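You operate a simulated robot arm through the tools that you are given. There is no shell and no other tool.

The job below is to be done with a simulated two-armed robot. You get a single attempt, and the scene is never put back.

## Task
Take the aerator off the spout, descale it, rinse it and refit it.
Fine: stand it in the tub of descaler; leave it in till the fizz stops; tap off before you refit it. Set down upright: aerator.

The check looks at the end state, three seconds after you hand in, the way a careful person would. Anything else that was tipped, shoved, dropped, spilled or broken makes it a failure.

## Robot
Two 7-joint arms with two-finger parallel grippers on one trunk, on a base that moves. Base frame: it is fixed to the floor where the robot stands at the start and does not move with it; the origin is under the middle of the robot, x ahead of it, y to its left, z up. Readings come in cm, rad, newtons and seconds.
The left shoulder is at the start at [8, 13.1, 94.7], the right one opposite. With the tool pointing down near the work surface each hand reaches from about 10 to 78 cm from the robot's upright axis, wherever it stands, measured 20 degrees to its own side. Places, roughly: aerator [125, 275, 125]; cold lever [160, 280, 100]; plastic tub [100, 300, 100]; top of the draining board [150, 250, 90]. Payload 1.57 kg a hand.
The tool frame of a hand sits at the grasp point between the pads (the TCP): z along the fingers, y along the line on which they close. The tips reach 3 cm beyond it. The gripper opens to 11 cm. The fingers are 2.4 cm wide and 1.2 cm thick; the gripper's body (4.8 by 11.2 cm) begins 7.8 cm behind the TCP.
Orientation is told as [roll, pitch, yaw] about the base's x, y, z axes, in that order, counted from this pose: with the fingers straight down and closing along the base's y, the tool's x points along the base's -x, its y along +y and its z along -z.

## Interface
- The arms move only by the tool step_arm. It takes "left_rows", "right_rows" or both (then of equal length, played together; a hand with none holds still); each is a list of rows, each a list of 7 numbers: the shift along the base's x, y, z in mm, then the turn, a rotation vector about the base's x, y, z in rad, then the opening, from 0 (shut) to 1 (fully open). In form: [[dx, dy, dz, wx, wy, wz, jaw], ...]. A call has 1 to 20 rows; each row is the pose to reach, as a shift and turn from the pose commanded when the call began. Each row takes 0.2 s and may step no farther than 5 cm and 0.15 rad from the row before; otherwise, or with a gripper value out of range, the whole call is refused. Where a pose cannot be reached the arm comes as near as it can. A force on the tool above 90 N (or 10 N above the force at the start of the call, whichever is more), or a blocked arm, ends the call early, and 0.2 s more pass. Each finger travels about 10.8 cm/s and halts on what it meets, pressing with about 36 N; the grip force reading is that of the motor and also rises with nothing between the fingers. The clock runs only during rows and for 0.2 s after the last one: add rows that repeat a pose to give the fingers time. It gives the time, the measured TCP pose, the force on the tool (base axes), the opening and the grip force at its end, in the units of the frame above (readings bear some noise), with the torque about the TCP (base axes, N m) and any sound that the robot's microphone picked up, and new pictures: "pictures" is both (left out), scene, wrist or none (wrist: the cameras of the hands that moved).
- Cameras (640 x 400 px; columns grow to the right, rows downward): "scene" is now at [-4.68, -0.82, 143.16]; the picture's right is [-0.07, -1.00, 0.00], its down [-0.46, 0.03, -0.89] and it looks along [0.88, -0.06, -0.46] (base axes); focal length 271 px, centre (320, 200). "left" rides on the left gripper at [7, -1.6, -14.1] in its tool frame; the picture's right is [0.23, 0.97, 0.00], its down [-0.86, 0.20, -0.48] and it looks along [-0.47, 0.11, 0.88] (tool axes); focal length 222 px, centre (320, 200). "right" rides on the right gripper at [7, 1.6, -14.1] in its tool frame; the picture's right is [-0.23, 0.97, 0.00], its down [-0.86, -0.20, -0.48] and it looks along [-0.47, -0.11, 0.88] (tool axes); focal length 222 px, centre (320, 200). There is no depth. A picture from a camera that has moved, and an enlarged one, comes with that camera's place and axes in the base frame and with its lens.
- drive_base(legs): drives the robot by 1 to 6 legs, each [ahead, left, turn to the left] in cm, cm and rad, along the robot's own axes; the way and the turn of a leg run together, so that a leg with both is an arc; at most 150 cm and 3.142 rad a leg. The arms and the cameras ride along, it lands a little off, and it stops where it bumps. It gives what a move gives, and a new picture of the scene camera.
- pan_tilt(pan, tilt): turns the head with the scene camera to pan (to the left, within 1.902 rad either way) and tilt (down, from -0.506 to 1.204), counted from straight ahead of the robot. It gives what a move gives, and a new picture of the scene camera.
- enlarge(camera, box): a new picture of the part [left, top, right, bottom] of that camera's present view, enlarged. It takes no simulated time.
- finish_job(): hands the job in; it is judged then, once.

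Places have to be worked out from the pictures, the camera data and where the tool is seen. Open the grippers and draw the arms clear of the work before you hand the job in, unless the task says otherwise.

The tools are called after ">>>" by a JSON object that holds its "method" and its "body". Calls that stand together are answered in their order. step_arm: Moves the arms, as the interface text tells. Its arguments: {"type":"object","properties":{"left_rows":{"type":"array"},"right_rows":{"type":"array"},"pictures":{"type":"string","enum":["both","scene","wrist","none"]}},"required":[]} The other tools are called the same way: drive_base (legs) drives the base; pan_tilt (pan, tilt) turns the head that bears the scene camera; enlarge (camera, box) takes an enlarged picture of a part of a camera's view; finish_job () hands the job in.

At the start:

```text
t: 0.0
left_tcp_pos: [45.36, 23.75, 121.38]
left_tool_rot: [0.001, 0.0, -0.001]
left_force: [0.7, -0.1, 0.0]
left_torque: [-0.02, -0.02, 0.01]
left_width: 10.98
left_grasp_force: 0.1
right_tcp_pos: [59.69, -31.5, 120.35]
right_tool_rot: [0.0, -0.001, 0.0]
right_force: [0.8, -0.9, 0.4]
right_torque: [-0.01, -0.03, -0.02]
right_width: 11.0
right_grasp_force: 0.1
robot x, y, heading: [0.26, 0.07, 0.003]
head pan, tilt (commanded): [-0.066, 0.482]
```

scene: 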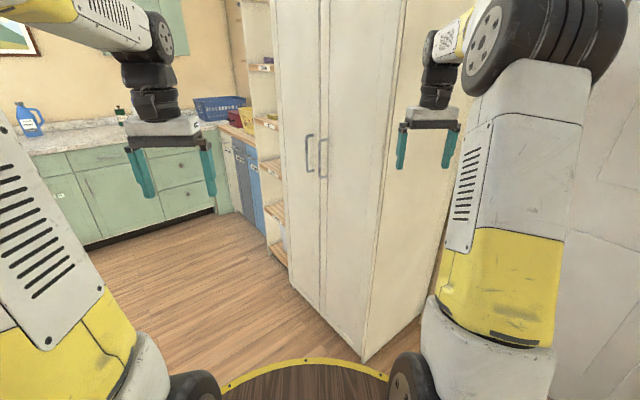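
right: 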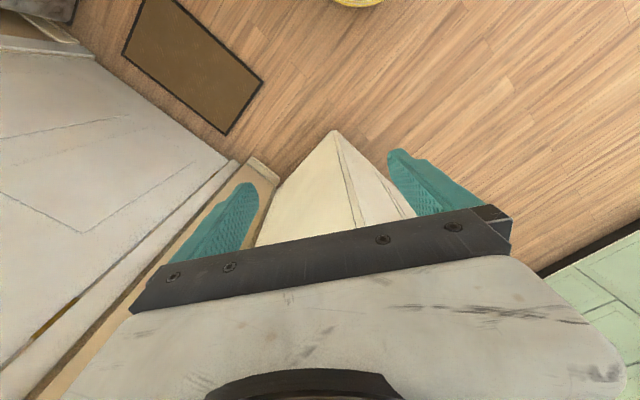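
left: 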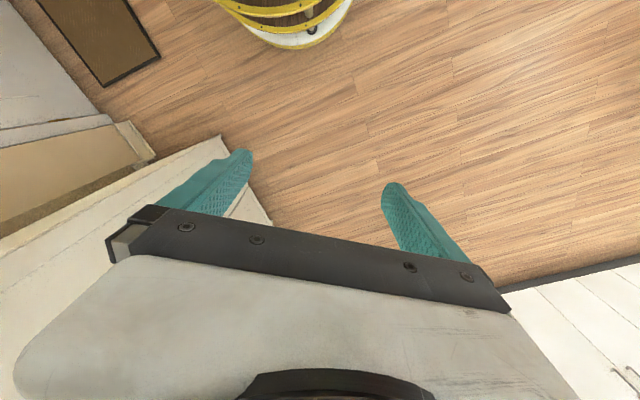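

The scene shows a tall cupboard ahead and a counter to the left; the sink should be far to the left at about [125, 275]. I pan the head left to look at it before moving.

>>> {"method": "pan_tilt", "body": {"pan": 1.1, "tilt": 0.35}}

```text
t: 1.4
left_tcp_pos: [45.38, 23.7, 121.38]
left_tool_rot: [0.0, 0.001, -0.001]
left_force: [0.6, -0.3, -0.4]
left_torque: [0.0, 0.01, 0.0]
left_width: 10.97
left_grasp_force: 0.0
right_tcp_pos: [59.73, -31.54, 120.4]
right_tool_rot: [-0.001, 0.0, 0.0]
right_force: [-0.1, -0.8, -1.2]
right_torque: [0.0, -0.02, -0.01]
right_width: 11.01
right_grasp_force: 0.0
robot x, y, heading: [0.3, 0.09, 0.003]
head pan, tilt (commanded): [1.1, 0.351]
camera scene: at [-9.56, 8.08, 144.37], right [0.89, -0.45, 0.0], down [-0.16, -0.31, -0.94], along [0.43, 0.84, -0.34], focal length 271 px, centre (320, 200)
```

scene: 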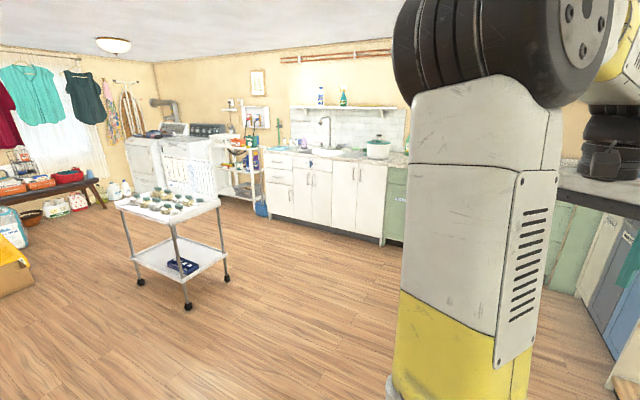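

The sink with gooseneck spout is visible around pixel (330,140), along the far wall in the +x/+y direction. I enlarge that part.

>>> {"method": "enlarge", "body": {"camera": "scene", "box": [220, 80, 420, 205]}}

>>> {"method": "enlarge", "body": {"camera": "scene", "box": [100, 150, 260, 310]}}

```text
3.20 times, centred on (320, 142) of scene
camera zoom: at [-9.56, 8.08, 144.37], right [0.89, -0.45, 0.0], down [-0.16, -0.31, -0.94], along [0.43, 0.84, -0.34], focal length 866 px, centre (320, 384)
```

zoom: 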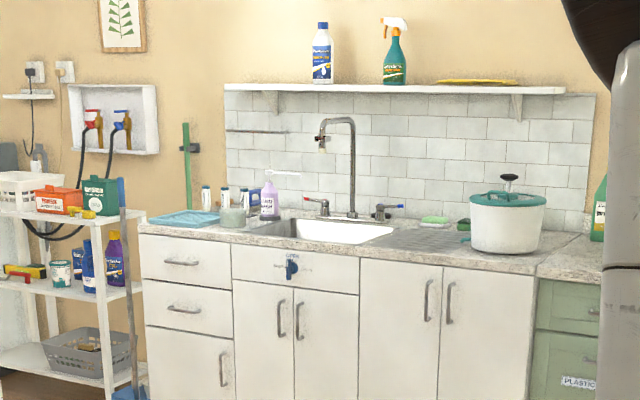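

```text
2.50 times, centred on (180, 230) of scene
camera zoom: at [-9.56, 8.08, 144.37], right [0.89, -0.45, 0.0], down [-0.16, -0.31, -0.94], along [0.43, 0.84, -0.34], focal length 677 px, centre (670, 125)
```

zoom: 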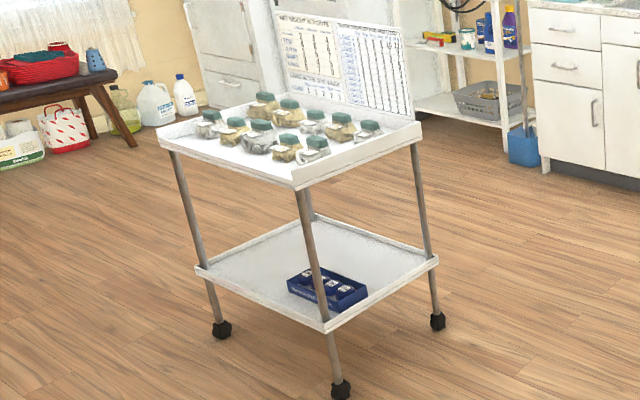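

The counter's front runs from about (78,325) to (161,203), so its inward normal heads about 0.55 rad; the cart's nearest corner is near (8,221). I turn the robot left to 0.55 and drive diagonally half the way, then look again.

>>> {"method": "drive_base", "body": {"legs": [[0, 0, 0.55], [85, 70, 0]]}}

>>> {"method": "pan_tilt", "body": {"pan": 0.5, "tilt": 0.3}}

```text
t: 8.6
left_tcp_pos: [62.51, 148.43, 121.39]
left_tool_rot: [-0.002, 0.0, 0.552]
left_force: [-0.3, 0.9, 0.0]
left_torque: [0.01, -0.03, -0.03]
left_width: 11.0
left_grasp_force: 0.0
right_tcp_pos: [103.57, 108.75, 120.42]
right_tool_rot: [0.002, 0.0, 0.552]
right_force: [0.3, 0.3, -0.7]
right_torque: [0.0, -0.01, 0.04]
right_width: 11.0
right_grasp_force: 0.0
robot x, y, heading: [36.06, 104.26, 0.553]
head pan, tilt (commanded): [1.1, 0.351]
camera scene: at [23.77, 106.11, 144.37], right [1.0, 0.08, 0.0], down [0.03, -0.34, -0.94], along [-0.08, 0.94, -0.34], focal length 271 px, centre (320, 200)
```

scene: 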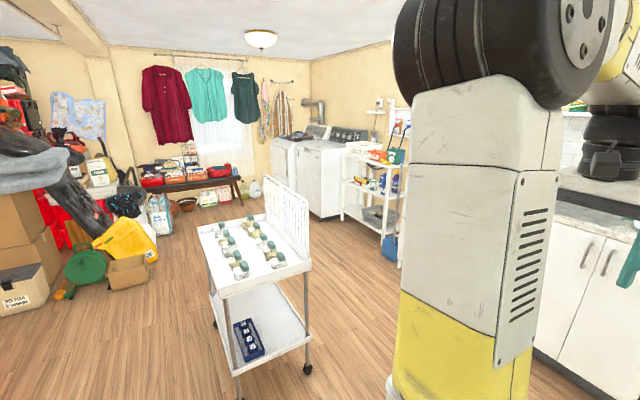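

```text
t: 9.6
left_tcp_pos: [62.34, 148.31, 121.37]
left_tool_rot: [0.0, 0.001, 0.552]
left_force: [-0.2, 0.6, 0.0]
left_torque: [-0.02, -0.02, 0.02]
left_width: 11.01
left_grasp_force: 0.0
right_tcp_pos: [103.72, 108.83, 120.43]
right_tool_rot: [0.002, 0.001, 0.551]
right_force: [0.4, 0.3, -0.1]
right_torque: [-0.01, 0.01, 0.01]
right_width: 10.99
right_grasp_force: 0.1
robot x, y, heading: [36.52, 104.28, 0.557]
head pan, tilt (commanded): [0.499, 0.3]
camera scene: at [29.16, 104.94, 144.84], right [0.87, -0.5, 0.0], down [-0.15, -0.26, -0.96], along [0.47, 0.83, -0.3], focal length 271 px, centre (320, 200)
```

scene: 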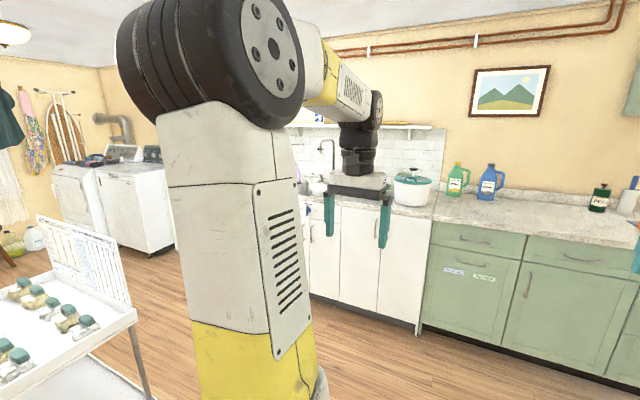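

The left arm hides the sink at this angle, the cooker sits near (160,216). I draw the right hand back 24 cm toward the robot so it clears the counter items while I drive closer.

>>> {"method": "step_arm", "body": {"right_rows": [[-42, -26, 0, 0, 0, 0, 0.6], [-85, -53, 0, 0, 0, 0, 0.4], [-127, -79, 0, 0, 0, 0, 0.4], [-170, -106, 0, 0, 0, 0, 0.4], [-204, -127, 0, 0, 0, 0, 0.4]], "pictures": "none"}}

>>> {"method": "drive_base", "body": {"legs": [[65, 58, 0]]}}

>>> {"method": "pan_tilt", "body": {"pan": 0.0, "tilt": 0.45}}

```text
refused: row 2 steps farther than a row can; nothing moved
```

```text
t: 14.2
left_tcp_pos: [87.18, 232.29, 121.37]
left_tool_rot: [0.001, 0.0, 0.552]
left_force: [0.1, -0.5, -0.3]
left_torque: [0.02, -0.02, -0.01]
left_width: 10.97
left_grasp_force: 0.0
right_tcp_pos: [128.42, 192.64, 120.34]
right_tool_rot: [0.0, 0.0, 0.552]
right_force: [-0.8, -0.5, -0.1]
right_torque: [-0.02, -0.03, 0.0]
right_width: 10.97
right_grasp_force: 0.0
robot x, y, heading: [61.07, 187.89, 0.552]
head pan, tilt (commanded): [0.499, 0.3]
camera scene: at [53.96, 188.74, 144.84], right [0.87, -0.5, 0.0], down [-0.15, -0.26, -0.96], along [0.47, 0.83, -0.3], focal length 271 px, centre (320, 200)
```

scene: 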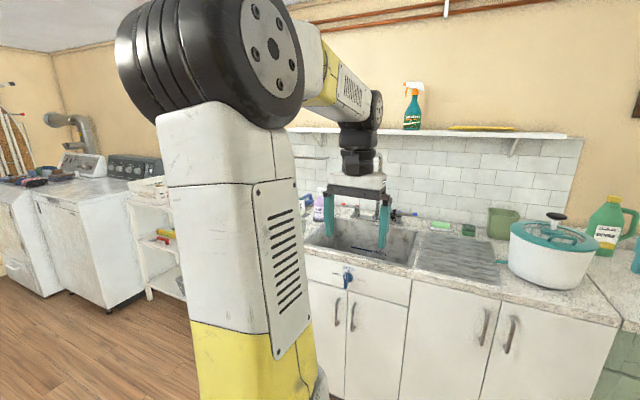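

```text
t: 15.1
left_tcp_pos: [87.21, 232.26, 121.41]
left_tool_rot: [0.0, 0.001, 0.552]
left_force: [0.4, 0.9, -0.3]
left_torque: [0.0, 0.01, -0.01]
left_width: 10.99
left_grasp_force: 0.1
right_tcp_pos: [128.43, 192.58, 120.33]
right_tool_rot: [0.0, 0.001, 0.553]
right_force: [-0.2, 0.2, -0.6]
right_torque: [0.02, 0.01, 0.01]
right_width: 10.98
right_grasp_force: 0.0
robot x, y, heading: [60.85, 188.53, 0.549]
head pan, tilt (commanded): [0.0, 0.45]
camera scene: at [57.15, 185.47, 143.45], right [0.53, -0.85, 0.0], down [-0.37, -0.23, -0.9], along [0.77, 0.47, -0.44], focal length 271 px, centre (320, 200)
```

scene: 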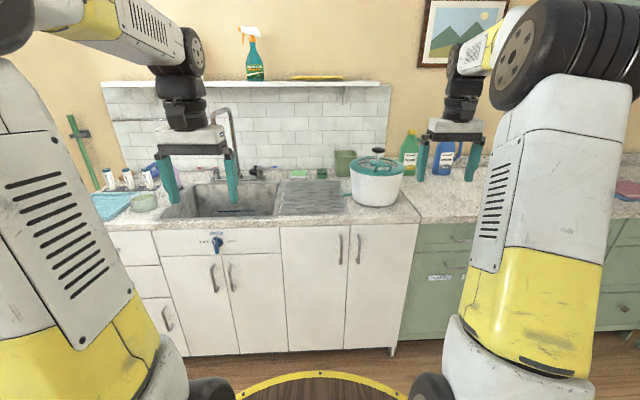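

The robot now stands about 82 cm before the counter front, whose normal heads about 0.62 rad. I enlarge the sink area and the tub area to identify the objects.

>>> {"method": "enlarge", "body": {"camera": "scene", "box": [60, 100, 260, 225]}}

>>> {"method": "enlarge", "body": {"camera": "scene", "box": [220, 130, 420, 255]}}

>>> {"method": "enlarge", "body": {"camera": "left", "box": [0, 0, 640, 400]}}

```text
3.20 times, centred on (160, 162) of scene
camera zoom: at [57.15, 185.47, 143.45], right [0.53, -0.85, 0.0], down [-0.37, -0.23, -0.9], along [0.77, 0.47, -0.44], focal length 866 px, centre (832, 320)
```

zoom: 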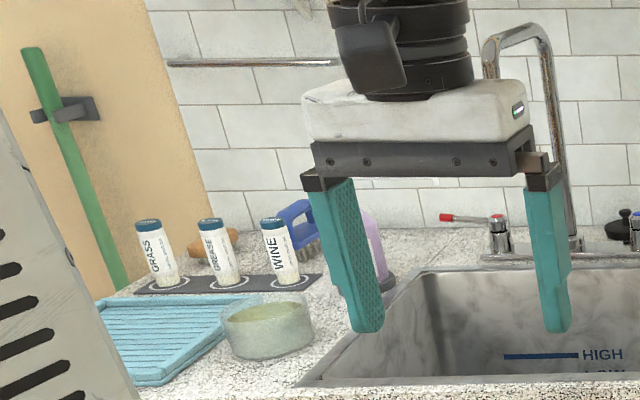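

```text
3.20 times, centred on (320, 192) of scene
camera zoom: at [57.15, 185.47, 143.45], right [0.53, -0.85, 0.0], down [-0.37, -0.23, -0.9], along [0.77, 0.47, -0.44], focal length 866 px, centre (320, 224)
```

zoom: 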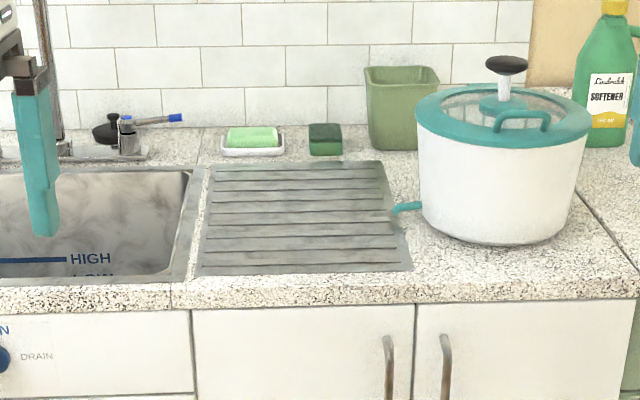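

```text
1.00 times, centred on (320, 200) of left (not enlarged: the box is as wide or as high as the picture)
camera zoom: at [82.18, 227.12, 135.57], right [-0.7, 0.71, 0.0], down [0.62, 0.62, 0.48], along [0.34, 0.34, -0.88], focal length 222 px, centre (320, 200)
```

zoom: 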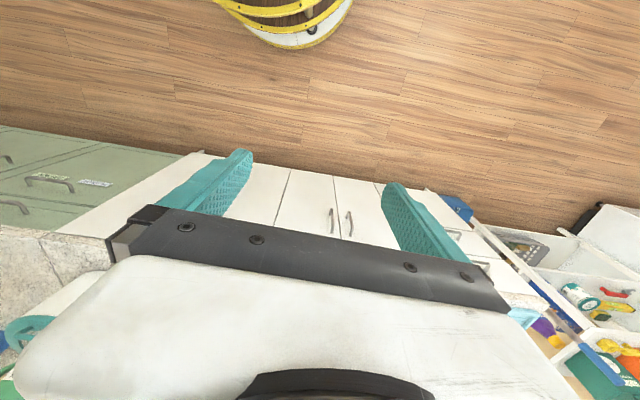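

The tub with greenish liquid is at about (104,301) on the counter, the cold lever (blue tip) near (160,276,97), and the aerator is hidden behind the left hand. I move both hands back and the left one outward for a clear view.

>>> {"method": "step_arm", "body": {"right_rows": [[-34, -21, 0, 0, 0, 0, 0.9], [-68, -42, 0, 0, 0, 0, 0.8], [-102, -63, 0, 0, 0, 0, 0.7], [-136, -83, 0, 0, 0, 0, 0.6], [-170, -104, 0, 0, 0, 0, 0.5]], "left_rows": [[-33, 0, 0, 0, 0, 0, 0.9], [-60, 10, 0, 0, 0, 0, 0.8], [-85, 25, 0, 0, 0, 0, 0.7], [-110, 45, 0, 0, 0, 0, 0.6], [-137, 65, 0, 0, 0, 0, 0.5]], "pictures": "scene"}}

```text
t: 16.3
left_tcp_pos: [73.58, 238.59, 121.42]
left_tool_rot: [0.002, 0.003, 0.551]
left_force: [1.0, -0.4, -0.8]
left_torque: [0.02, 0.01, 0.01]
left_width: 5.5
left_grasp_force: 0.0
right_tcp_pos: [111.34, 182.15, 120.27]
right_tool_rot: [0.0, 0.0, 0.553]
right_force: [-0.5, -0.1, 0.1]
right_torque: [0.0, 0.02, -0.01]
right_width: 5.51
right_grasp_force: 0.0
robot x, y, heading: [61.06, 188.08, 0.557]
head pan, tilt (commanded): [0.0, 0.45]
camera scene: at [57.2, 185.47, 143.45], right [0.52, -0.85, 0.0], down [-0.37, -0.23, -0.9], along [0.77, 0.47, -0.44], focal length 271 px, centre (320, 200)
```

scene: 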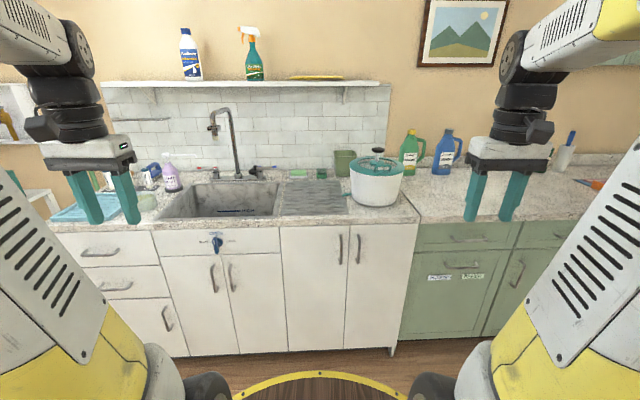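

The spout is now in clear view. I enlarge it and the sink.

>>> {"method": "enlarge", "body": {"camera": "scene", "box": [180, 95, 276, 155]}}

>>> {"method": "enlarge", "body": {"camera": "scene", "box": [140, 140, 300, 260]}}

```text
6.67 times, centred on (228, 125) of scene
camera zoom: at [57.2, 185.47, 143.45], right [0.52, -0.85, 0.0], down [-0.37, -0.23, -0.9], along [0.77, 0.47, -0.44], focal length 1805 px, centre (933, 700)
```

zoom: 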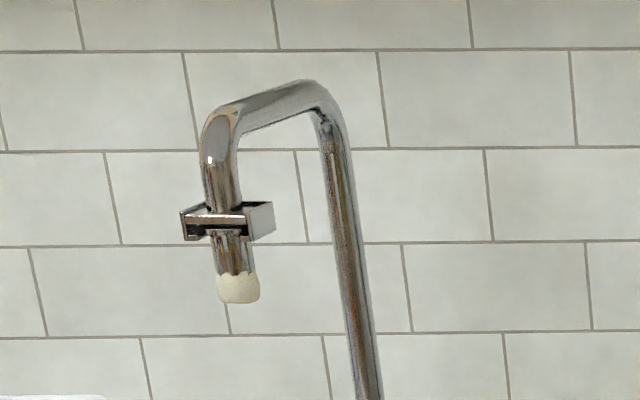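

```text
3.33 times, centred on (220, 200) of scene
camera zoom: at [57.2, 185.47, 143.45], right [0.52, -0.85, 0.0], down [-0.37, -0.23, -0.9], along [0.77, 0.47, -0.44], focal length 902 px, centre (653, 200)
```

zoom: 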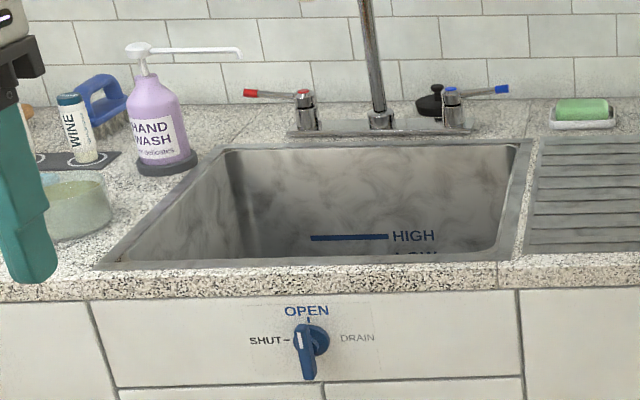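

The spout end hangs down with a square chrome collar and a scale-crusted aerator below it, at roughly (127,276,119). I drive nearer: a small turn to face the counter squarely, 27 cm ahead and 20 cm left.

>>> {"method": "drive_base", "body": {"legs": [[0, 0, 0.065], [27, 20, 0]]}}

>>> {"method": "pan_tilt", "body": {"pan": 0.05, "tilt": 0.5}}

```text
t: 19.0
left_tcp_pos: [80.62, 271.32, 121.32]
left_tool_rot: [-0.001, 0.001, 0.619]
left_force: [0.4, -0.3, -0.8]
left_torque: [-0.02, 0.02, 0.01]
left_width: 5.49
left_grasp_force: 0.0
right_tcp_pos: [122.15, 217.69, 120.47]
right_tool_rot: [0.0, 0.001, 0.619]
right_force: [0.3, 0.8, 0.1]
right_torque: [0.0, 0.02, -0.02]
right_width: 5.49
right_grasp_force: 0.1
robot x, y, heading: [71.64, 220.22, 0.617]
head pan, tilt (commanded): [0.0, 0.45]
camera scene: at [67.91, 217.15, 143.45], right [0.58, -0.81, 0.0], down [-0.35, -0.25, -0.9], along [0.73, 0.52, -0.44], focal length 271 px, centre (320, 200)
```

scene: 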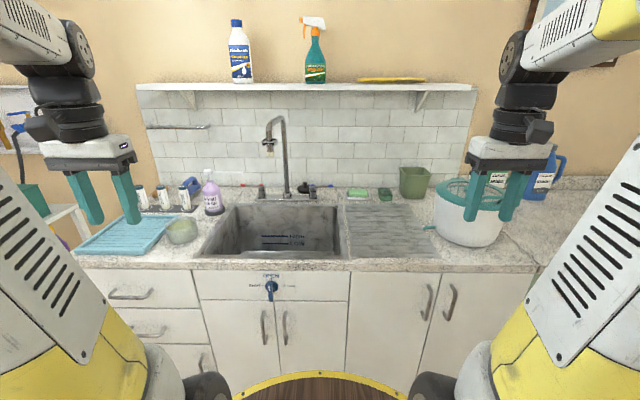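

```text
t: 19.6
left_tcp_pos: [80.63, 271.24, 121.21]
left_tool_rot: [-0.001, 0.001, 0.62]
left_force: [0.1, 0.2, 0.2]
left_torque: [-0.01, -0.01, -0.03]
left_width: 5.52
left_grasp_force: 0.0
right_tcp_pos: [122.26, 217.71, 120.4]
right_tool_rot: [0.001, 0.0, 0.62]
right_force: [-0.1, -0.5, 0.5]
right_torque: [0.04, 0.02, 0.04]
right_width: 5.5
right_grasp_force: 0.0
robot x, y, heading: [71.78, 220.05, 0.616]
head pan, tilt (commanded): [0.051, 0.499]
camera scene: at [67.56, 217.47, 143.0], right [0.62, -0.78, 0.0], down [-0.38, -0.3, -0.88], along [0.69, 0.55, -0.48], focal length 271 px, centre (320, 200)
```

scene: 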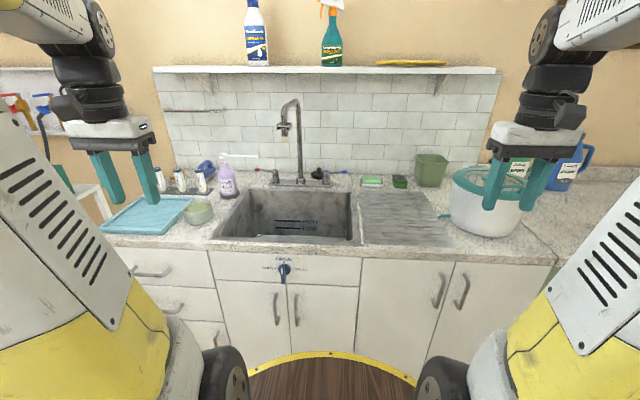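

Good square view. I enlarge the spout, the drain and the counter items from here.

>>> {"method": "enlarge", "body": {"camera": "scene", "box": [256, 90, 320, 130]}}

>>> {"method": "enlarge", "body": {"camera": "scene", "box": [205, 150, 365, 250]}}

>>> {"method": "enlarge", "body": {"camera": "scene", "box": [90, 140, 250, 240]}}

```text
10.00 times, centred on (288, 110) of scene
camera zoom: at [67.56, 217.47, 143.0], right [0.62, -0.78, 0.0], down [-0.38, -0.3, -0.88], along [0.69, 0.55, -0.48], focal length 2707 px, centre (640, 1100)
```

zoom: 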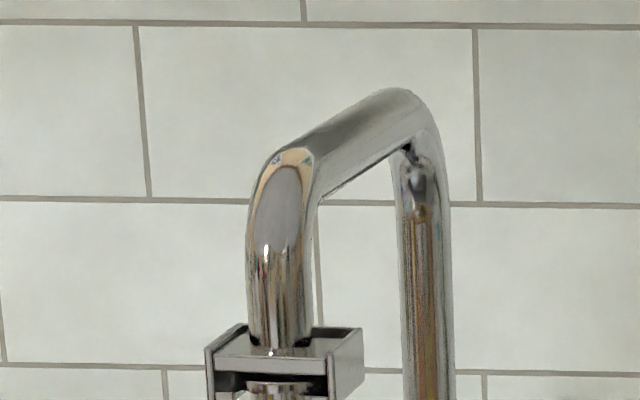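

```text
4.00 times, centred on (285, 200) of scene
camera zoom: at [67.56, 217.47, 143.0], right [0.62, -0.78, 0.0], down [-0.38, -0.3, -0.88], along [0.69, 0.55, -0.48], focal length 1083 px, centre (460, 200)
```

zoom: 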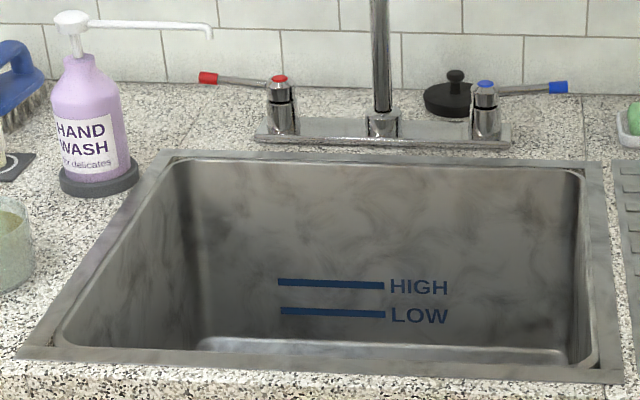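

```text
4.00 times, centred on (170, 190) of scene
camera zoom: at [67.56, 217.47, 143.0], right [0.62, -0.78, 0.0], down [-0.38, -0.3, -0.88], along [0.69, 0.55, -0.48], focal length 1083 px, centre (920, 240)
```

zoom: 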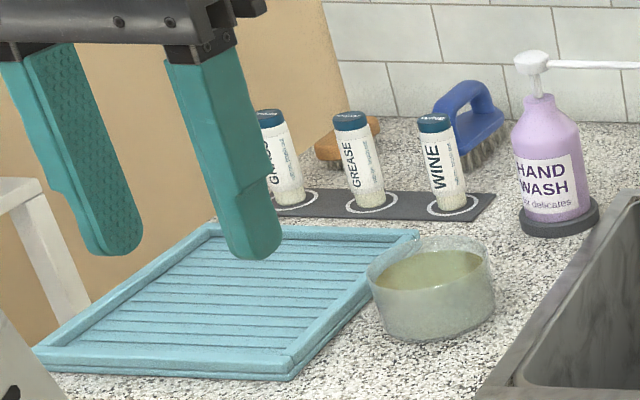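

I look closer at the square collar and the aerator.

>>> {"method": "enlarge", "body": {"camera": "scene", "box": [264, 114, 304, 144]}}

>>> {"method": "enlarge", "body": {"camera": "scene", "box": [255, 250, 319, 290]}}

```text
13.33 times, centred on (284, 129) of scene
camera zoom: at [67.56, 217.47, 143.0], right [0.62, -0.78, 0.0], down [-0.38, -0.3, -0.88], along [0.69, 0.55, -0.48], focal length 3610 px, centre (800, 1147)
```

zoom: 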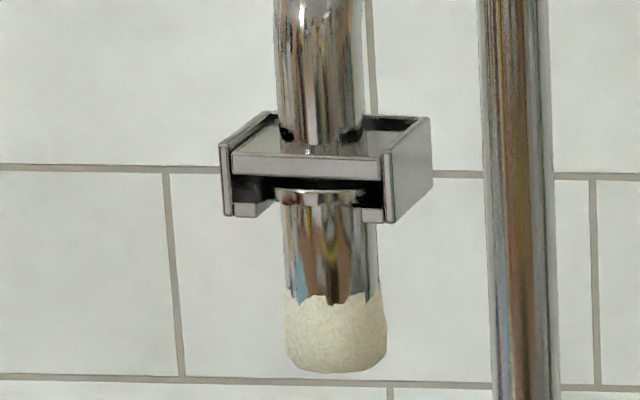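

```text
10.00 times, centred on (287, 270) of scene
camera zoom: at [67.56, 217.47, 143.0], right [0.62, -0.78, 0.0], down [-0.38, -0.3, -0.88], along [0.69, 0.55, -0.48], focal length 2707 px, centre (650, -500)
```

zoom: 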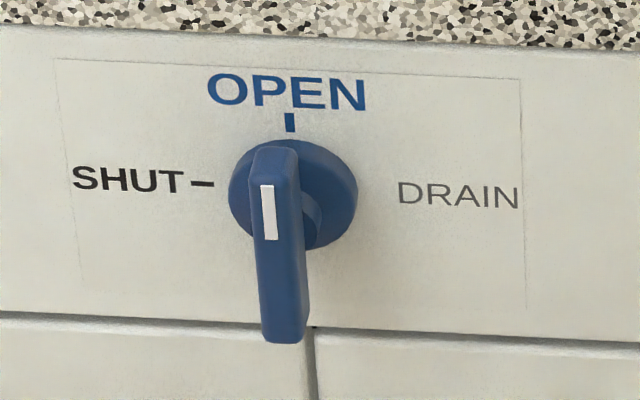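

The aerator hangs by a flange in a square slotted bracket that is open toward the robot, so it should slide out horizontally toward me; the wall beyond shows nothing blocking. I drive 18 cm ahead and 12 cm left so that spout, lever and tub all come within reach.

>>> {"method": "drive_base", "body": {"legs": [[17, 12, 0.0]]}}

>>> {"method": "pan_tilt", "body": {"pan": 0.1, "tilt": 0.5}}

```text
t: 21.2
left_tcp_pos: [87.53, 290.8, 121.35]
left_tool_rot: [0.001, -0.001, 0.621]
left_force: [0.0, -0.1, 0.4]
left_torque: [0.0, 0.02, 0.0]
left_width: 5.51
left_grasp_force: 0.0
right_tcp_pos: [129.0, 237.17, 120.32]
right_tool_rot: [0.0, -0.001, 0.619]
right_force: [-0.1, -0.8, 0.4]
right_torque: [0.01, -0.03, -0.01]
right_width: 5.49
right_grasp_force: 0.1
robot x, y, heading: [78.33, 239.57, 0.623]
head pan, tilt (commanded): [0.051, 0.499]
camera scene: at [74.42, 237.0, 143.0], right [0.62, -0.78, 0.0], down [-0.38, -0.3, -0.88], along [0.69, 0.55, -0.48], focal length 271 px, centre (320, 200)
```

scene: 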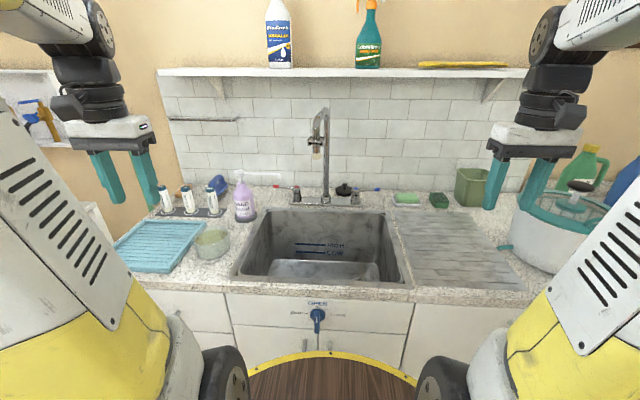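

```text
t: 21.9
left_tcp_pos: [87.66, 290.71, 121.41]
left_tool_rot: [-0.002, -0.001, 0.62]
left_force: [-0.5, 0.6, -0.3]
left_torque: [0.0, 0.01, -0.02]
left_width: 5.48
left_grasp_force: 0.1
right_tcp_pos: [129.11, 237.09, 120.35]
right_tool_rot: [-0.001, 0.001, 0.62]
right_force: [0.8, 0.4, -1.1]
right_torque: [-0.02, -0.02, 0.0]
right_width: 5.52
right_grasp_force: 0.1
robot x, y, heading: [78.34, 239.61, 0.619]
head pan, tilt (commanded): [0.099, 0.499]
camera scene: at [74.14, 237.36, 143.0], right [0.66, -0.75, 0.0], down [-0.36, -0.32, -0.88], along [0.66, 0.58, -0.48], focal length 271 px, centre (320, 200)
```

scene: 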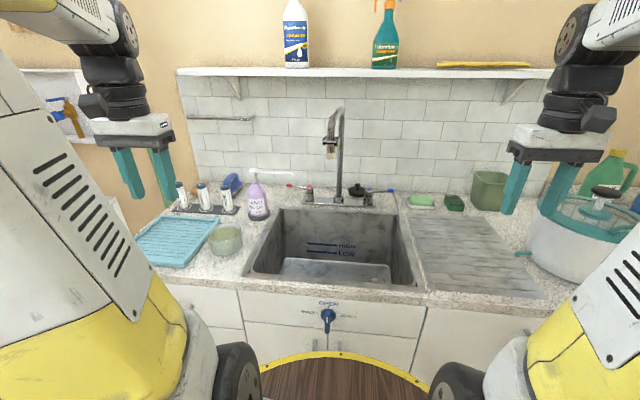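

I enlarge the spout end again from this closer spot for position and geometry.

>>> {"method": "enlarge", "body": {"camera": "scene", "box": [310, 100, 358, 160]}}

>>> {"method": "enlarge", "body": {"camera": "scene", "box": [270, 170, 430, 290]}}

>>> {"method": "enlarge", "body": {"camera": "scene", "box": [130, 170, 290, 290]}}

```text
6.67 times, centred on (334, 130) of scene
camera zoom: at [74.14, 237.36, 143.0], right [0.66, -0.75, 0.0], down [-0.36, -0.32, -0.88], along [0.66, 0.58, -0.48], focal length 1805 px, centre (227, 667)
```

zoom: 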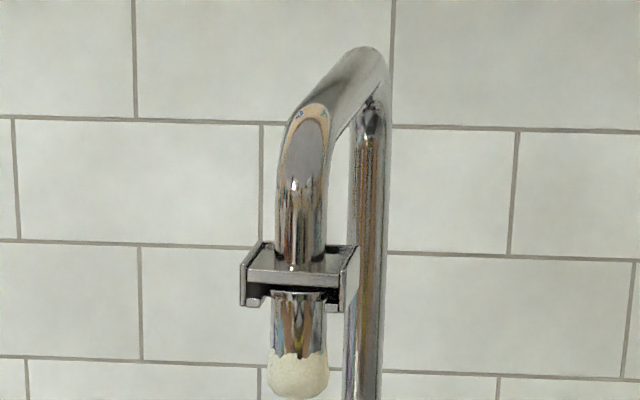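

```text
3.33 times, centred on (350, 230) of scene
camera zoom: at [74.14, 237.36, 143.0], right [0.66, -0.75, 0.0], down [-0.36, -0.32, -0.88], along [0.66, 0.58, -0.48], focal length 902 px, centre (220, 100)
```

zoom: 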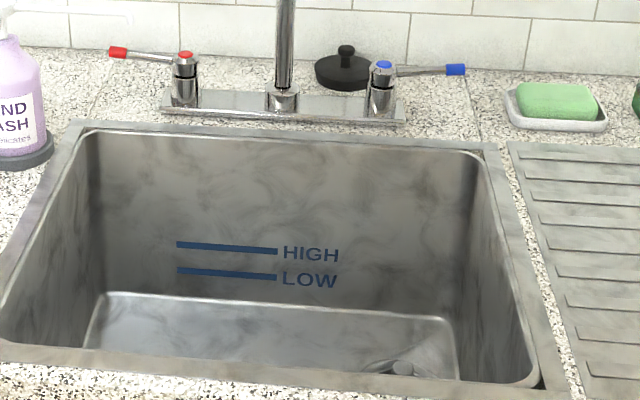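

```text
3.33 times, centred on (210, 230) of scene
camera zoom: at [74.14, 237.36, 143.0], right [0.66, -0.75, 0.0], down [-0.36, -0.32, -0.88], along [0.66, 0.58, -0.48], focal length 902 px, centre (687, 100)
```

zoom: 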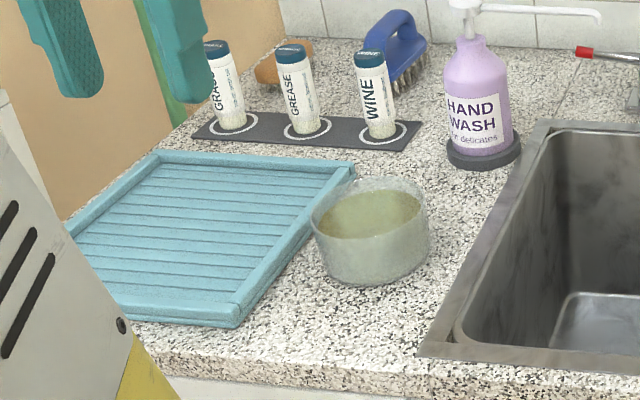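

From four sightlines I put the aerator's bottom at about (129.5, 281.7, 117.2): 66 cm ahead and 5 cm left of the robot. I bring the right hand in front of it with the tool pitched nearly horizontal, still some 16 cm short, to look with the wrist camera.

>>> {"method": "step_arm", "body": {"right_rows": [[-6, 28, -3, 0.0844, -0.1185, 0, 0.6], [-12, 55, -7, 0.1688, -0.2369, 0, 0.6], [-18, 83, -10, 0.2532, -0.3554, 0, 0.6], [-24, 111, -13, 0.3376, -0.4739, 0, 0.6], [-31, 138, -17, 0.4219, -0.5923, 0, 0.6], [-37, 166, -20, 0.5063, -0.7108, 0, 0.6], [-43, 194, -23, 0.5907, -0.8293, 0, 0.6], [-49, 221, -27, 0.6751, -0.9477, 0, 0.6], [-55, 249, -30, 0.7595, -1.0662, 0, 0.6]], "pictures": "both"}}

```text
t: 23.9
left_tcp_pos: [87.66, 290.75, 121.5]
left_tool_rot: [-0.001, 0.0, 0.621]
left_force: [-0.8, -0.5, -1.0]
left_torque: [0.03, 0.03, 0.02]
left_width: 5.53
left_grasp_force: 0.2
right_tcp_pos: [125.73, 265.0, 120.1]
right_tool_rot: [0.05, -1.302, 0.567]
right_force: [0.6, -0.4, 0.3]
right_torque: [0.01, 0.04, 0.02]
right_width: 6.57
right_grasp_force: 0.0
right hand out of reach, approached as far as the arm can: row 7, 8, 9
robot x, y, heading: [78.38, 239.8, 0.624]
head pan, tilt (commanded): [0.099, 0.499]
camera scene: at [70.42, 237.6, 138.95], right [0.9, -0.44, 0.0], down [-0.37, -0.75, -0.55], along [0.24, 0.49, -0.84], focal length 271 px, centre (320, 200)
camera right: at [112.16, 257.42, 117.12], right [-0.51, 0.83, 0.23], down [-0.07, -0.31, 0.95], along [0.86, 0.47, 0.21], focal length 222 px, centre (320, 200)
```

scene: 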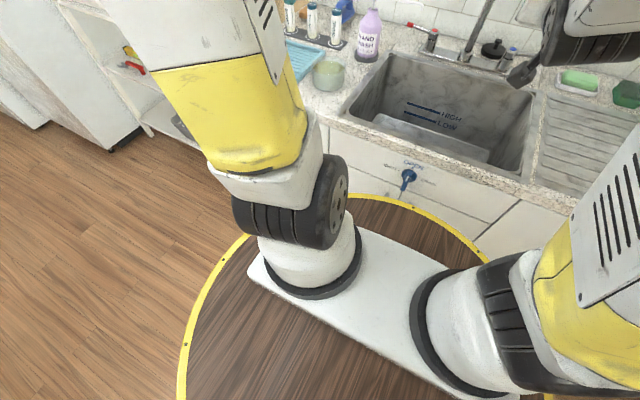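
right: 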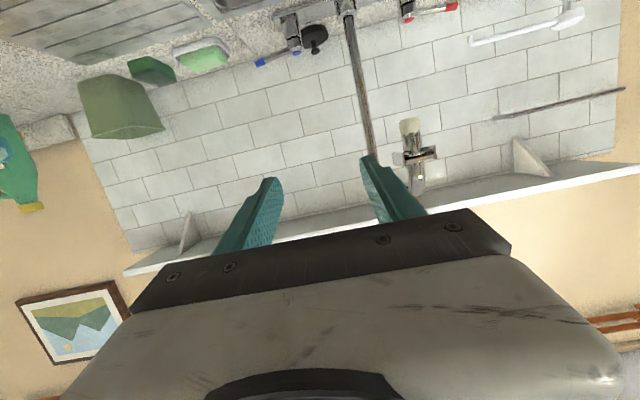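

The scene camera's direction has changed although not commanded, so the folded right arm must have pushed the head. I reverse this move at once to free it.

>>> {"method": "step_arm", "body": {"right_rows": [[6, -28, 3, -0.0844, 0.1185, 0, 0.6], [12, -55, 7, -0.1688, 0.2369, 0, 0.6], [18, -83, 10, -0.2532, 0.3554, 0, 0.6], [24, -111, 13, -0.3376, 0.4739, 0, 0.6], [31, -138, 17, -0.4219, 0.5923, 0, 0.6], [37, -166, 20, -0.5063, 0.7108, 0, 0.6], [43, -194, 23, -0.5907, 0.8293, 0, 0.6], [49, -221, 27, -0.6751, 0.9477, 0, 0.6], [55, -249, 30, -0.7595, 1.0662, 0, 0.6]], "pictures": "both"}}

```text
t: 25.9
left_tcp_pos: [87.58, 290.89, 121.31]
left_tool_rot: [0.001, 0.0, 0.619]
left_force: [0.0, -0.4, -0.4]
left_torque: [0.03, 0.0, -0.01]
left_width: 5.52
left_grasp_force: 0.1
right_tcp_pos: [131.01, 240.31, 123.14]
right_tool_rot: [0.001, 0.001, 0.621]
right_force: [-0.2, 0.0, -0.6]
right_torque: [0.02, -0.04, 0.01]
right_width: 6.6
right_grasp_force: 0.0
robot x, y, heading: [78.47, 239.48, 0.615]
head pan, tilt (commanded): [0.099, 0.499]
camera scene: at [74.11, 237.36, 143.0], right [0.66, -0.75, 0.0], down [-0.36, -0.32, -0.88], along [0.66, 0.58, -0.48], focal length 271 px, centre (320, 200)
camera right: at [124.39, 237.52, 137.4], right [-0.38, 0.93, 0.0], down [0.81, 0.33, 0.48], along [0.44, 0.18, -0.88], focal length 222 px, centre (320, 200)
```

scene: 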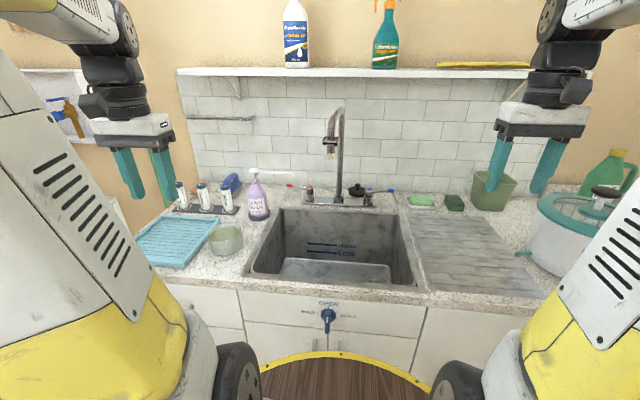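
right: 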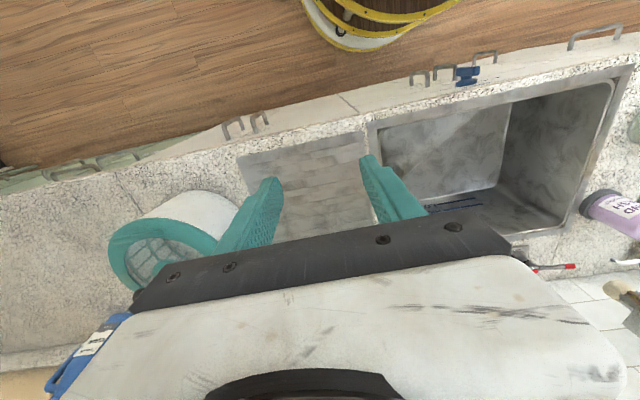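

The head is back where it belongs. I need more room for a horizontal tool, so I back off 14 cm and shift 4 cm left.

>>> {"method": "drive_base", "body": {"legs": [[-14, 4, 0]]}}

```text
t: 27.2
left_tcp_pos: [73.96, 286.1, 121.33]
left_tool_rot: [0.002, 0.0, 0.619]
left_force: [0.5, 0.2, -0.2]
left_torque: [-0.03, 0.04, -0.03]
left_width: 5.49
left_grasp_force: 0.1
right_tcp_pos: [117.33, 235.51, 123.2]
right_tool_rot: [0.0, 0.002, 0.62]
right_force: [0.2, 0.4, -0.4]
right_torque: [0.0, 0.01, 0.03]
right_width: 6.58
right_grasp_force: 0.2
robot x, y, heading: [65.1, 234.74, 0.618]
head pan, tilt (commanded): [0.099, 0.499]
camera scene: at [60.56, 232.59, 143.0], right [0.66, -0.75, 0.0], down [-0.36, -0.32, -0.88], along [0.66, 0.58, -0.48], focal length 271 px, centre (320, 200)
```

scene: 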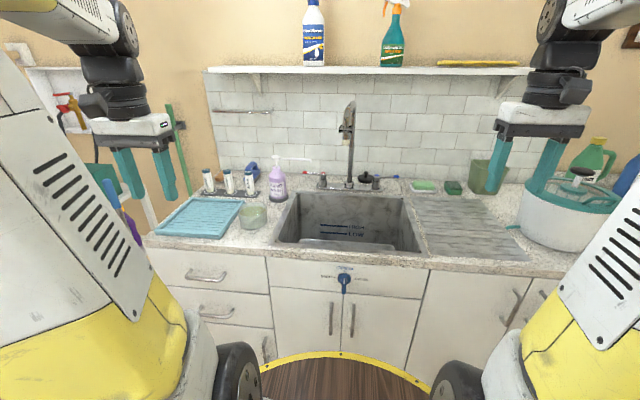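

Now the aerator is about 80 cm ahead. I bring the right hand to a pre-grasp: tool about 10 degrees below horizontal, pointing slightly left, TCP 12 cm short of the aerator.

>>> {"method": "step_arm", "body": {"right_rows": [[5, 37, -5, 0.0948, -0.103, 0.0208, 0.6], [9, 74, -9, 0.1895, -0.2059, 0.0416, 0.6], [14, 112, -14, 0.2843, -0.3089, 0.0624, 0.6], [19, 149, -18, 0.379, -0.4118, 0.0832, 0.6], [24, 186, -23, 0.4738, -0.5148, 0.104, 0.6], [28, 223, -27, 0.5686, -0.6178, 0.1247, 0.6], [33, 260, -32, 0.6633, -0.7207, 0.1455, 0.6], [38, 298, -36, 0.7581, -0.8237, 0.1663, 0.6], [42, 335, -41, 0.8528, -0.9266, 0.1871, 0.6], [47, 372, -45, 0.9476, -1.0296, 0.2079, 0.6]], "pictures": "both"}}

```text
t: 29.6
left_tcp_pos: [73.99, 286.04, 121.31]
left_tool_rot: [-0.001, -0.001, 0.621]
left_force: [-0.4, -0.6, 0.1]
left_torque: [0.0, -0.06, -0.03]
left_width: 5.5
left_grasp_force: 0.1
right_tcp_pos: [98.18, 285.23, 123.49]
right_tool_rot: [-0.421, -1.466, 1.723]
right_force: [0.2, -0.2, 0.2]
right_torque: [0.0, -0.03, -0.08]
right_width: 6.58
right_grasp_force: 0.0
right hand out of reach, approached as far as the arm can: row 8
robot x, y, heading: [65.24, 234.86, 0.619]
head pan, tilt (commanded): [0.099, 0.499]
stopped in row 10 (right hand): the arm was blocked; the commanded pose is now the measured one
camera scene: at [60.46, 232.56, 143.0], right [0.66, -0.75, 0.0], down [-0.36, -0.32, -0.88], along [0.66, 0.58, -0.48], focal length 271 px, centre (320, 200)
camera right: at [93.06, 271.35, 117.91], right [-0.94, 0.28, 0.18], down [0.05, -0.42, 0.91], along [0.33, 0.86, 0.38], focal length 222 px, centre (320, 200)
```

scene: 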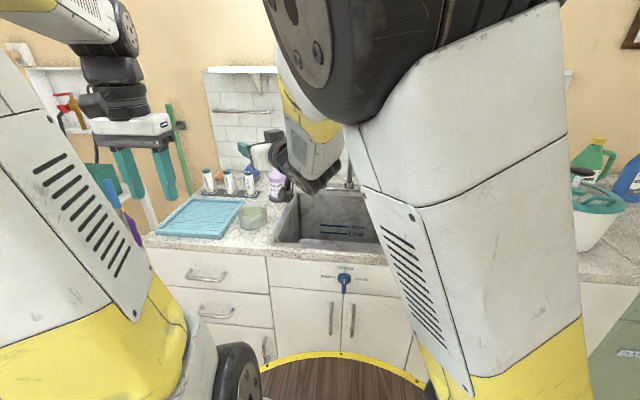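
right: 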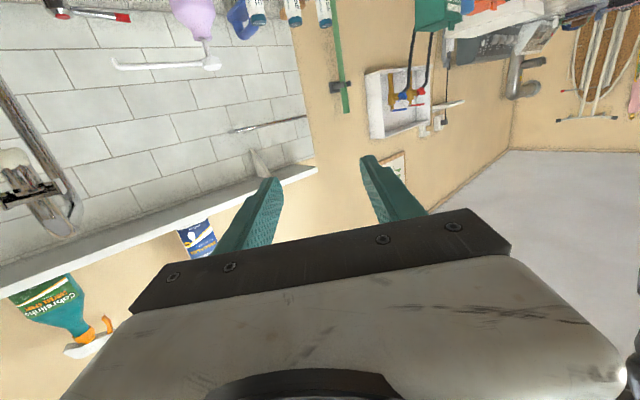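

The right wrist swung through a singular posture and got blocked (TCP now at (98,285,123), pointing left); nothing appears displaced. I back it out gently toward the centre while yawing back to the right.

>>> {"method": "step_arm", "body": {"right_rows": [[10, -30, 5, 0, 0, -0.13, 0.6], [20, -60, 5, 0, 0, -0.26, 0.6], [30, -95, 5, 0, 0, -0.39, 0.6], [40, -130, 5, 0, 0, -0.52, 0.6], [50, -165, 5, 0, 0, -0.65, 0.6]], "pictures": "both"}}

```text
t: 30.9
left_tcp_pos: [74.22, 286.1, 121.42]
left_tool_rot: [0.0, 0.0, 0.618]
left_force: [0.1, -0.9, 0.8]
left_torque: [0.02, 0.04, -0.01]
left_width: 5.5
left_grasp_force: 0.0
right_tcp_pos: [110.08, 264.9, 122.32]
right_tool_rot: [-0.261, -1.431, 0.763]
right_force: [0.2, -0.6, -0.1]
right_torque: [-0.02, 0.01, 0.0]
right_width: 6.61
right_grasp_force: 0.0
robot x, y, heading: [64.89, 234.88, 0.622]
head pan, tilt (commanded): [0.099, 0.499]
stopped in row 5 (right hand): the arm was blocked; the commanded pose is now the measured one
camera scene: at [59.9, 233.41, 143.36], right [0.74, -0.67, 0.0], down [-0.3, -0.33, -0.9], along [0.6, 0.67, -0.44], focal length 271 px, centre (320, 200)
camera right: at [96.34, 258.87, 117.34], right [-0.45, 0.87, 0.19], down [-0.23, -0.32, 0.92], along [0.86, 0.37, 0.35], focal length 222 px, centre (320, 200)
```

scene: 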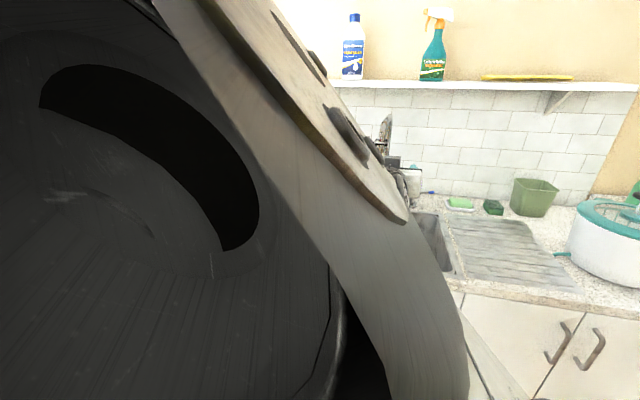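
right: 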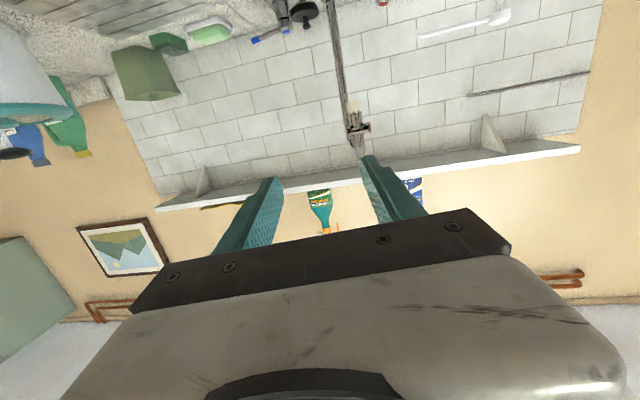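

The right elbow has crossed in front of the head and presses on it. I pull the hand ahead and to the right (over the sink, clear of the spout) to draw the elbow off the head.

>>> {"method": "step_arm", "body": {"right_rows": [[30, -10, 5, 0, 0, 0, 0.6], [60, -20, 10, 0, 0, 0, 0.6], [90, -30, 15, 0, 0, 0, 0.6], [120, -40, 20, 0, 0, 0, 0.6]], "pictures": "both"}}

```text
t: 31.9
left_tcp_pos: [74.07, 286.15, 121.37]
left_tool_rot: [0.0, 0.0, 0.617]
left_force: [-0.8, 0.3, -0.5]
left_torque: [-0.01, 0.0, -0.02]
left_width: 5.51
left_grasp_force: 0.0
right_tcp_pos: [121.66, 261.01, 124.54]
right_tool_rot: [-0.297, -1.433, 0.802]
right_force: [0.1, -0.2, 0.6]
right_torque: [0.0, 0.01, -0.04]
right_width: 6.61
right_grasp_force: 0.1
robot x, y, heading: [64.88, 234.8, 0.617]
head pan, tilt (commanded): [0.099, 0.499]
camera scene: at [60.52, 232.61, 143.0], right [0.66, -0.75, 0.0], down [-0.36, -0.32, -0.88], along [0.66, 0.58, -0.48], focal length 271 px, centre (320, 200)
camera right: at [107.97, 254.91, 119.48], right [-0.45, 0.87, 0.19], down [-0.24, -0.32, 0.92], along [0.86, 0.37, 0.35], focal length 222 px, centre (320, 200)
```

scene: 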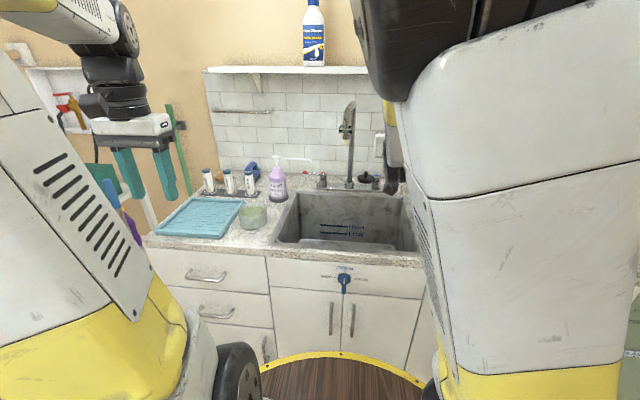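
right: 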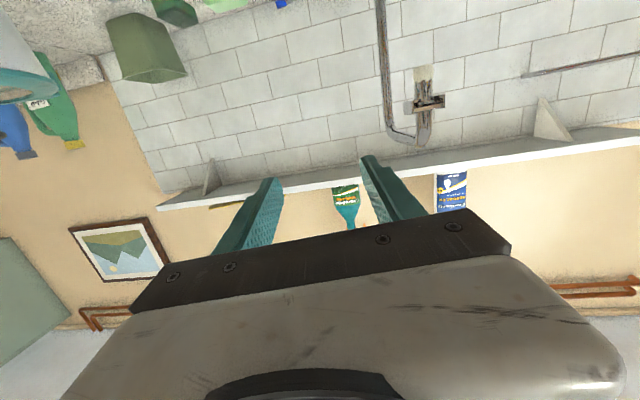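

The head is free again and the right tool is horizontal at (121.7,261,124.5) with the spout in its view. I enlarge the wrist view on the bracket.

>>> {"method": "enlarge", "body": {"camera": "right", "box": [376, 40, 476, 140]}}

>>> {"method": "enlarge", "body": {"camera": "scene", "box": [310, 85, 400, 200]}}

```text
4.00 times, centred on (426, 90) of right
camera zoom: at [107.97, 254.91, 119.48], right [-0.45, 0.87, 0.19], down [-0.24, -0.32, 0.92], along [0.86, 0.37, 0.35], focal length 888 px, centre (-104, 640)
```

zoom: 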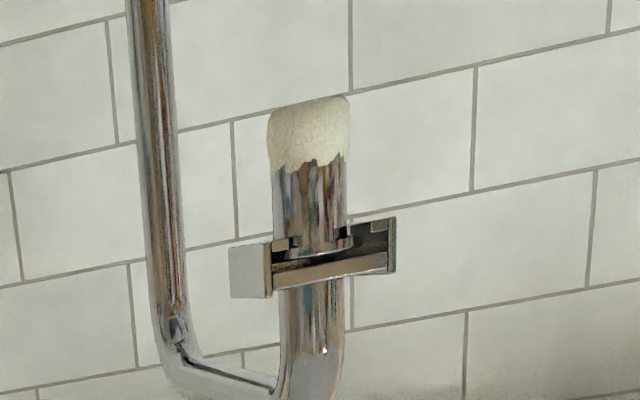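

```text
3.48 times, centred on (355, 142) of scene
camera zoom: at [60.52, 232.61, 143.0], right [0.66, -0.75, 0.0], down [-0.36, -0.32, -0.88], along [0.66, 0.58, -0.48], focal length 942 px, centre (198, 400)
```

zoom: 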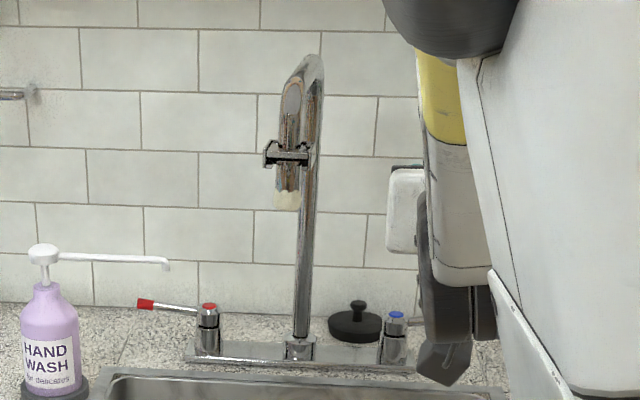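

The flange sits in an open-fronted slot whose axis heads about 0.5 rad, which matches the tool's present heading, so pulling straight back should free it. I slide the hand left and down so the aerator comes centred between the open fingers, still about 13 cm short.

>>> {"method": "step_arm", "body": {"right_rows": [[-10, 33, -16, 0, 0, 0, 0.6], [-20, 66, -32, 0, 0, 0, 0.6], [-30, 99, -48, 0, 0, 0, 0.6], [-39, 132, -64, 0, 0, 0, 0.6], [-39, 132, -64, 0, 0, 0, 0.6]], "pictures": "both"}}

```text
t: 33.1
left_tcp_pos: [74.0, 286.02, 121.2]
left_tool_rot: [0.0, 0.001, 0.619]
left_force: [-1.0, 0.2, -0.2]
left_torque: [0.04, 0.03, 0.0]
left_width: 5.51
left_grasp_force: 0.1
right_tcp_pos: [117.92, 274.05, 118.33]
right_tool_rot: [-0.197, -1.435, 0.7]
right_force: [-0.6, -0.4, 0.9]
right_torque: [0.02, 0.01, -0.02]
right_width: 6.6
right_grasp_force: 0.0
robot x, y, heading: [65.03, 235.08, 0.617]
head pan, tilt (commanded): [0.099, 0.499]
camera scene: at [60.56, 232.59, 143.0], right [0.66, -0.75, 0.0], down [-0.36, -0.32, -0.88], along [0.66, 0.58, -0.48], focal length 271 px, centre (320, 200)
camera right: at [104.27, 268.07, 113.33], right [-0.45, 0.87, 0.2], down [-0.23, -0.33, 0.92], along [0.86, 0.36, 0.35], focal length 222 px, centre (320, 200)
```

scene: 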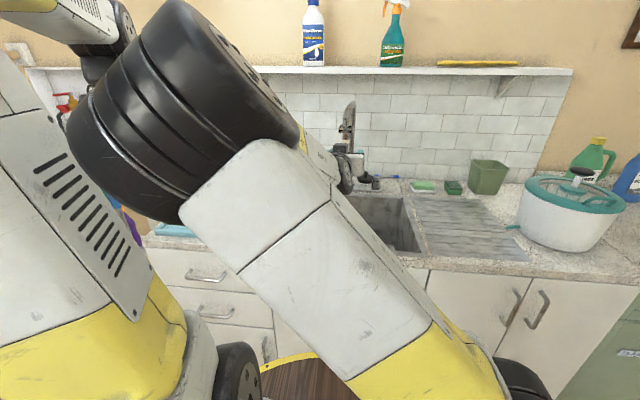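
right: 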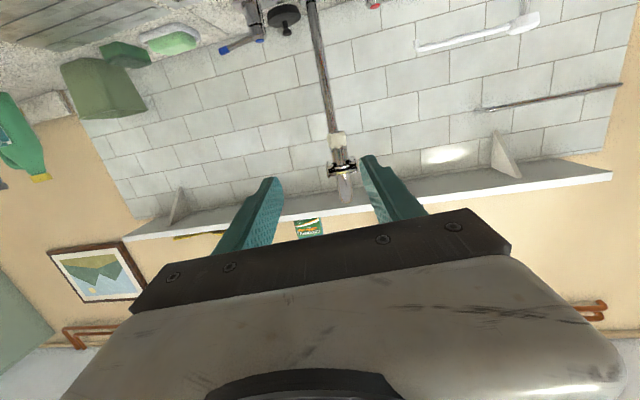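

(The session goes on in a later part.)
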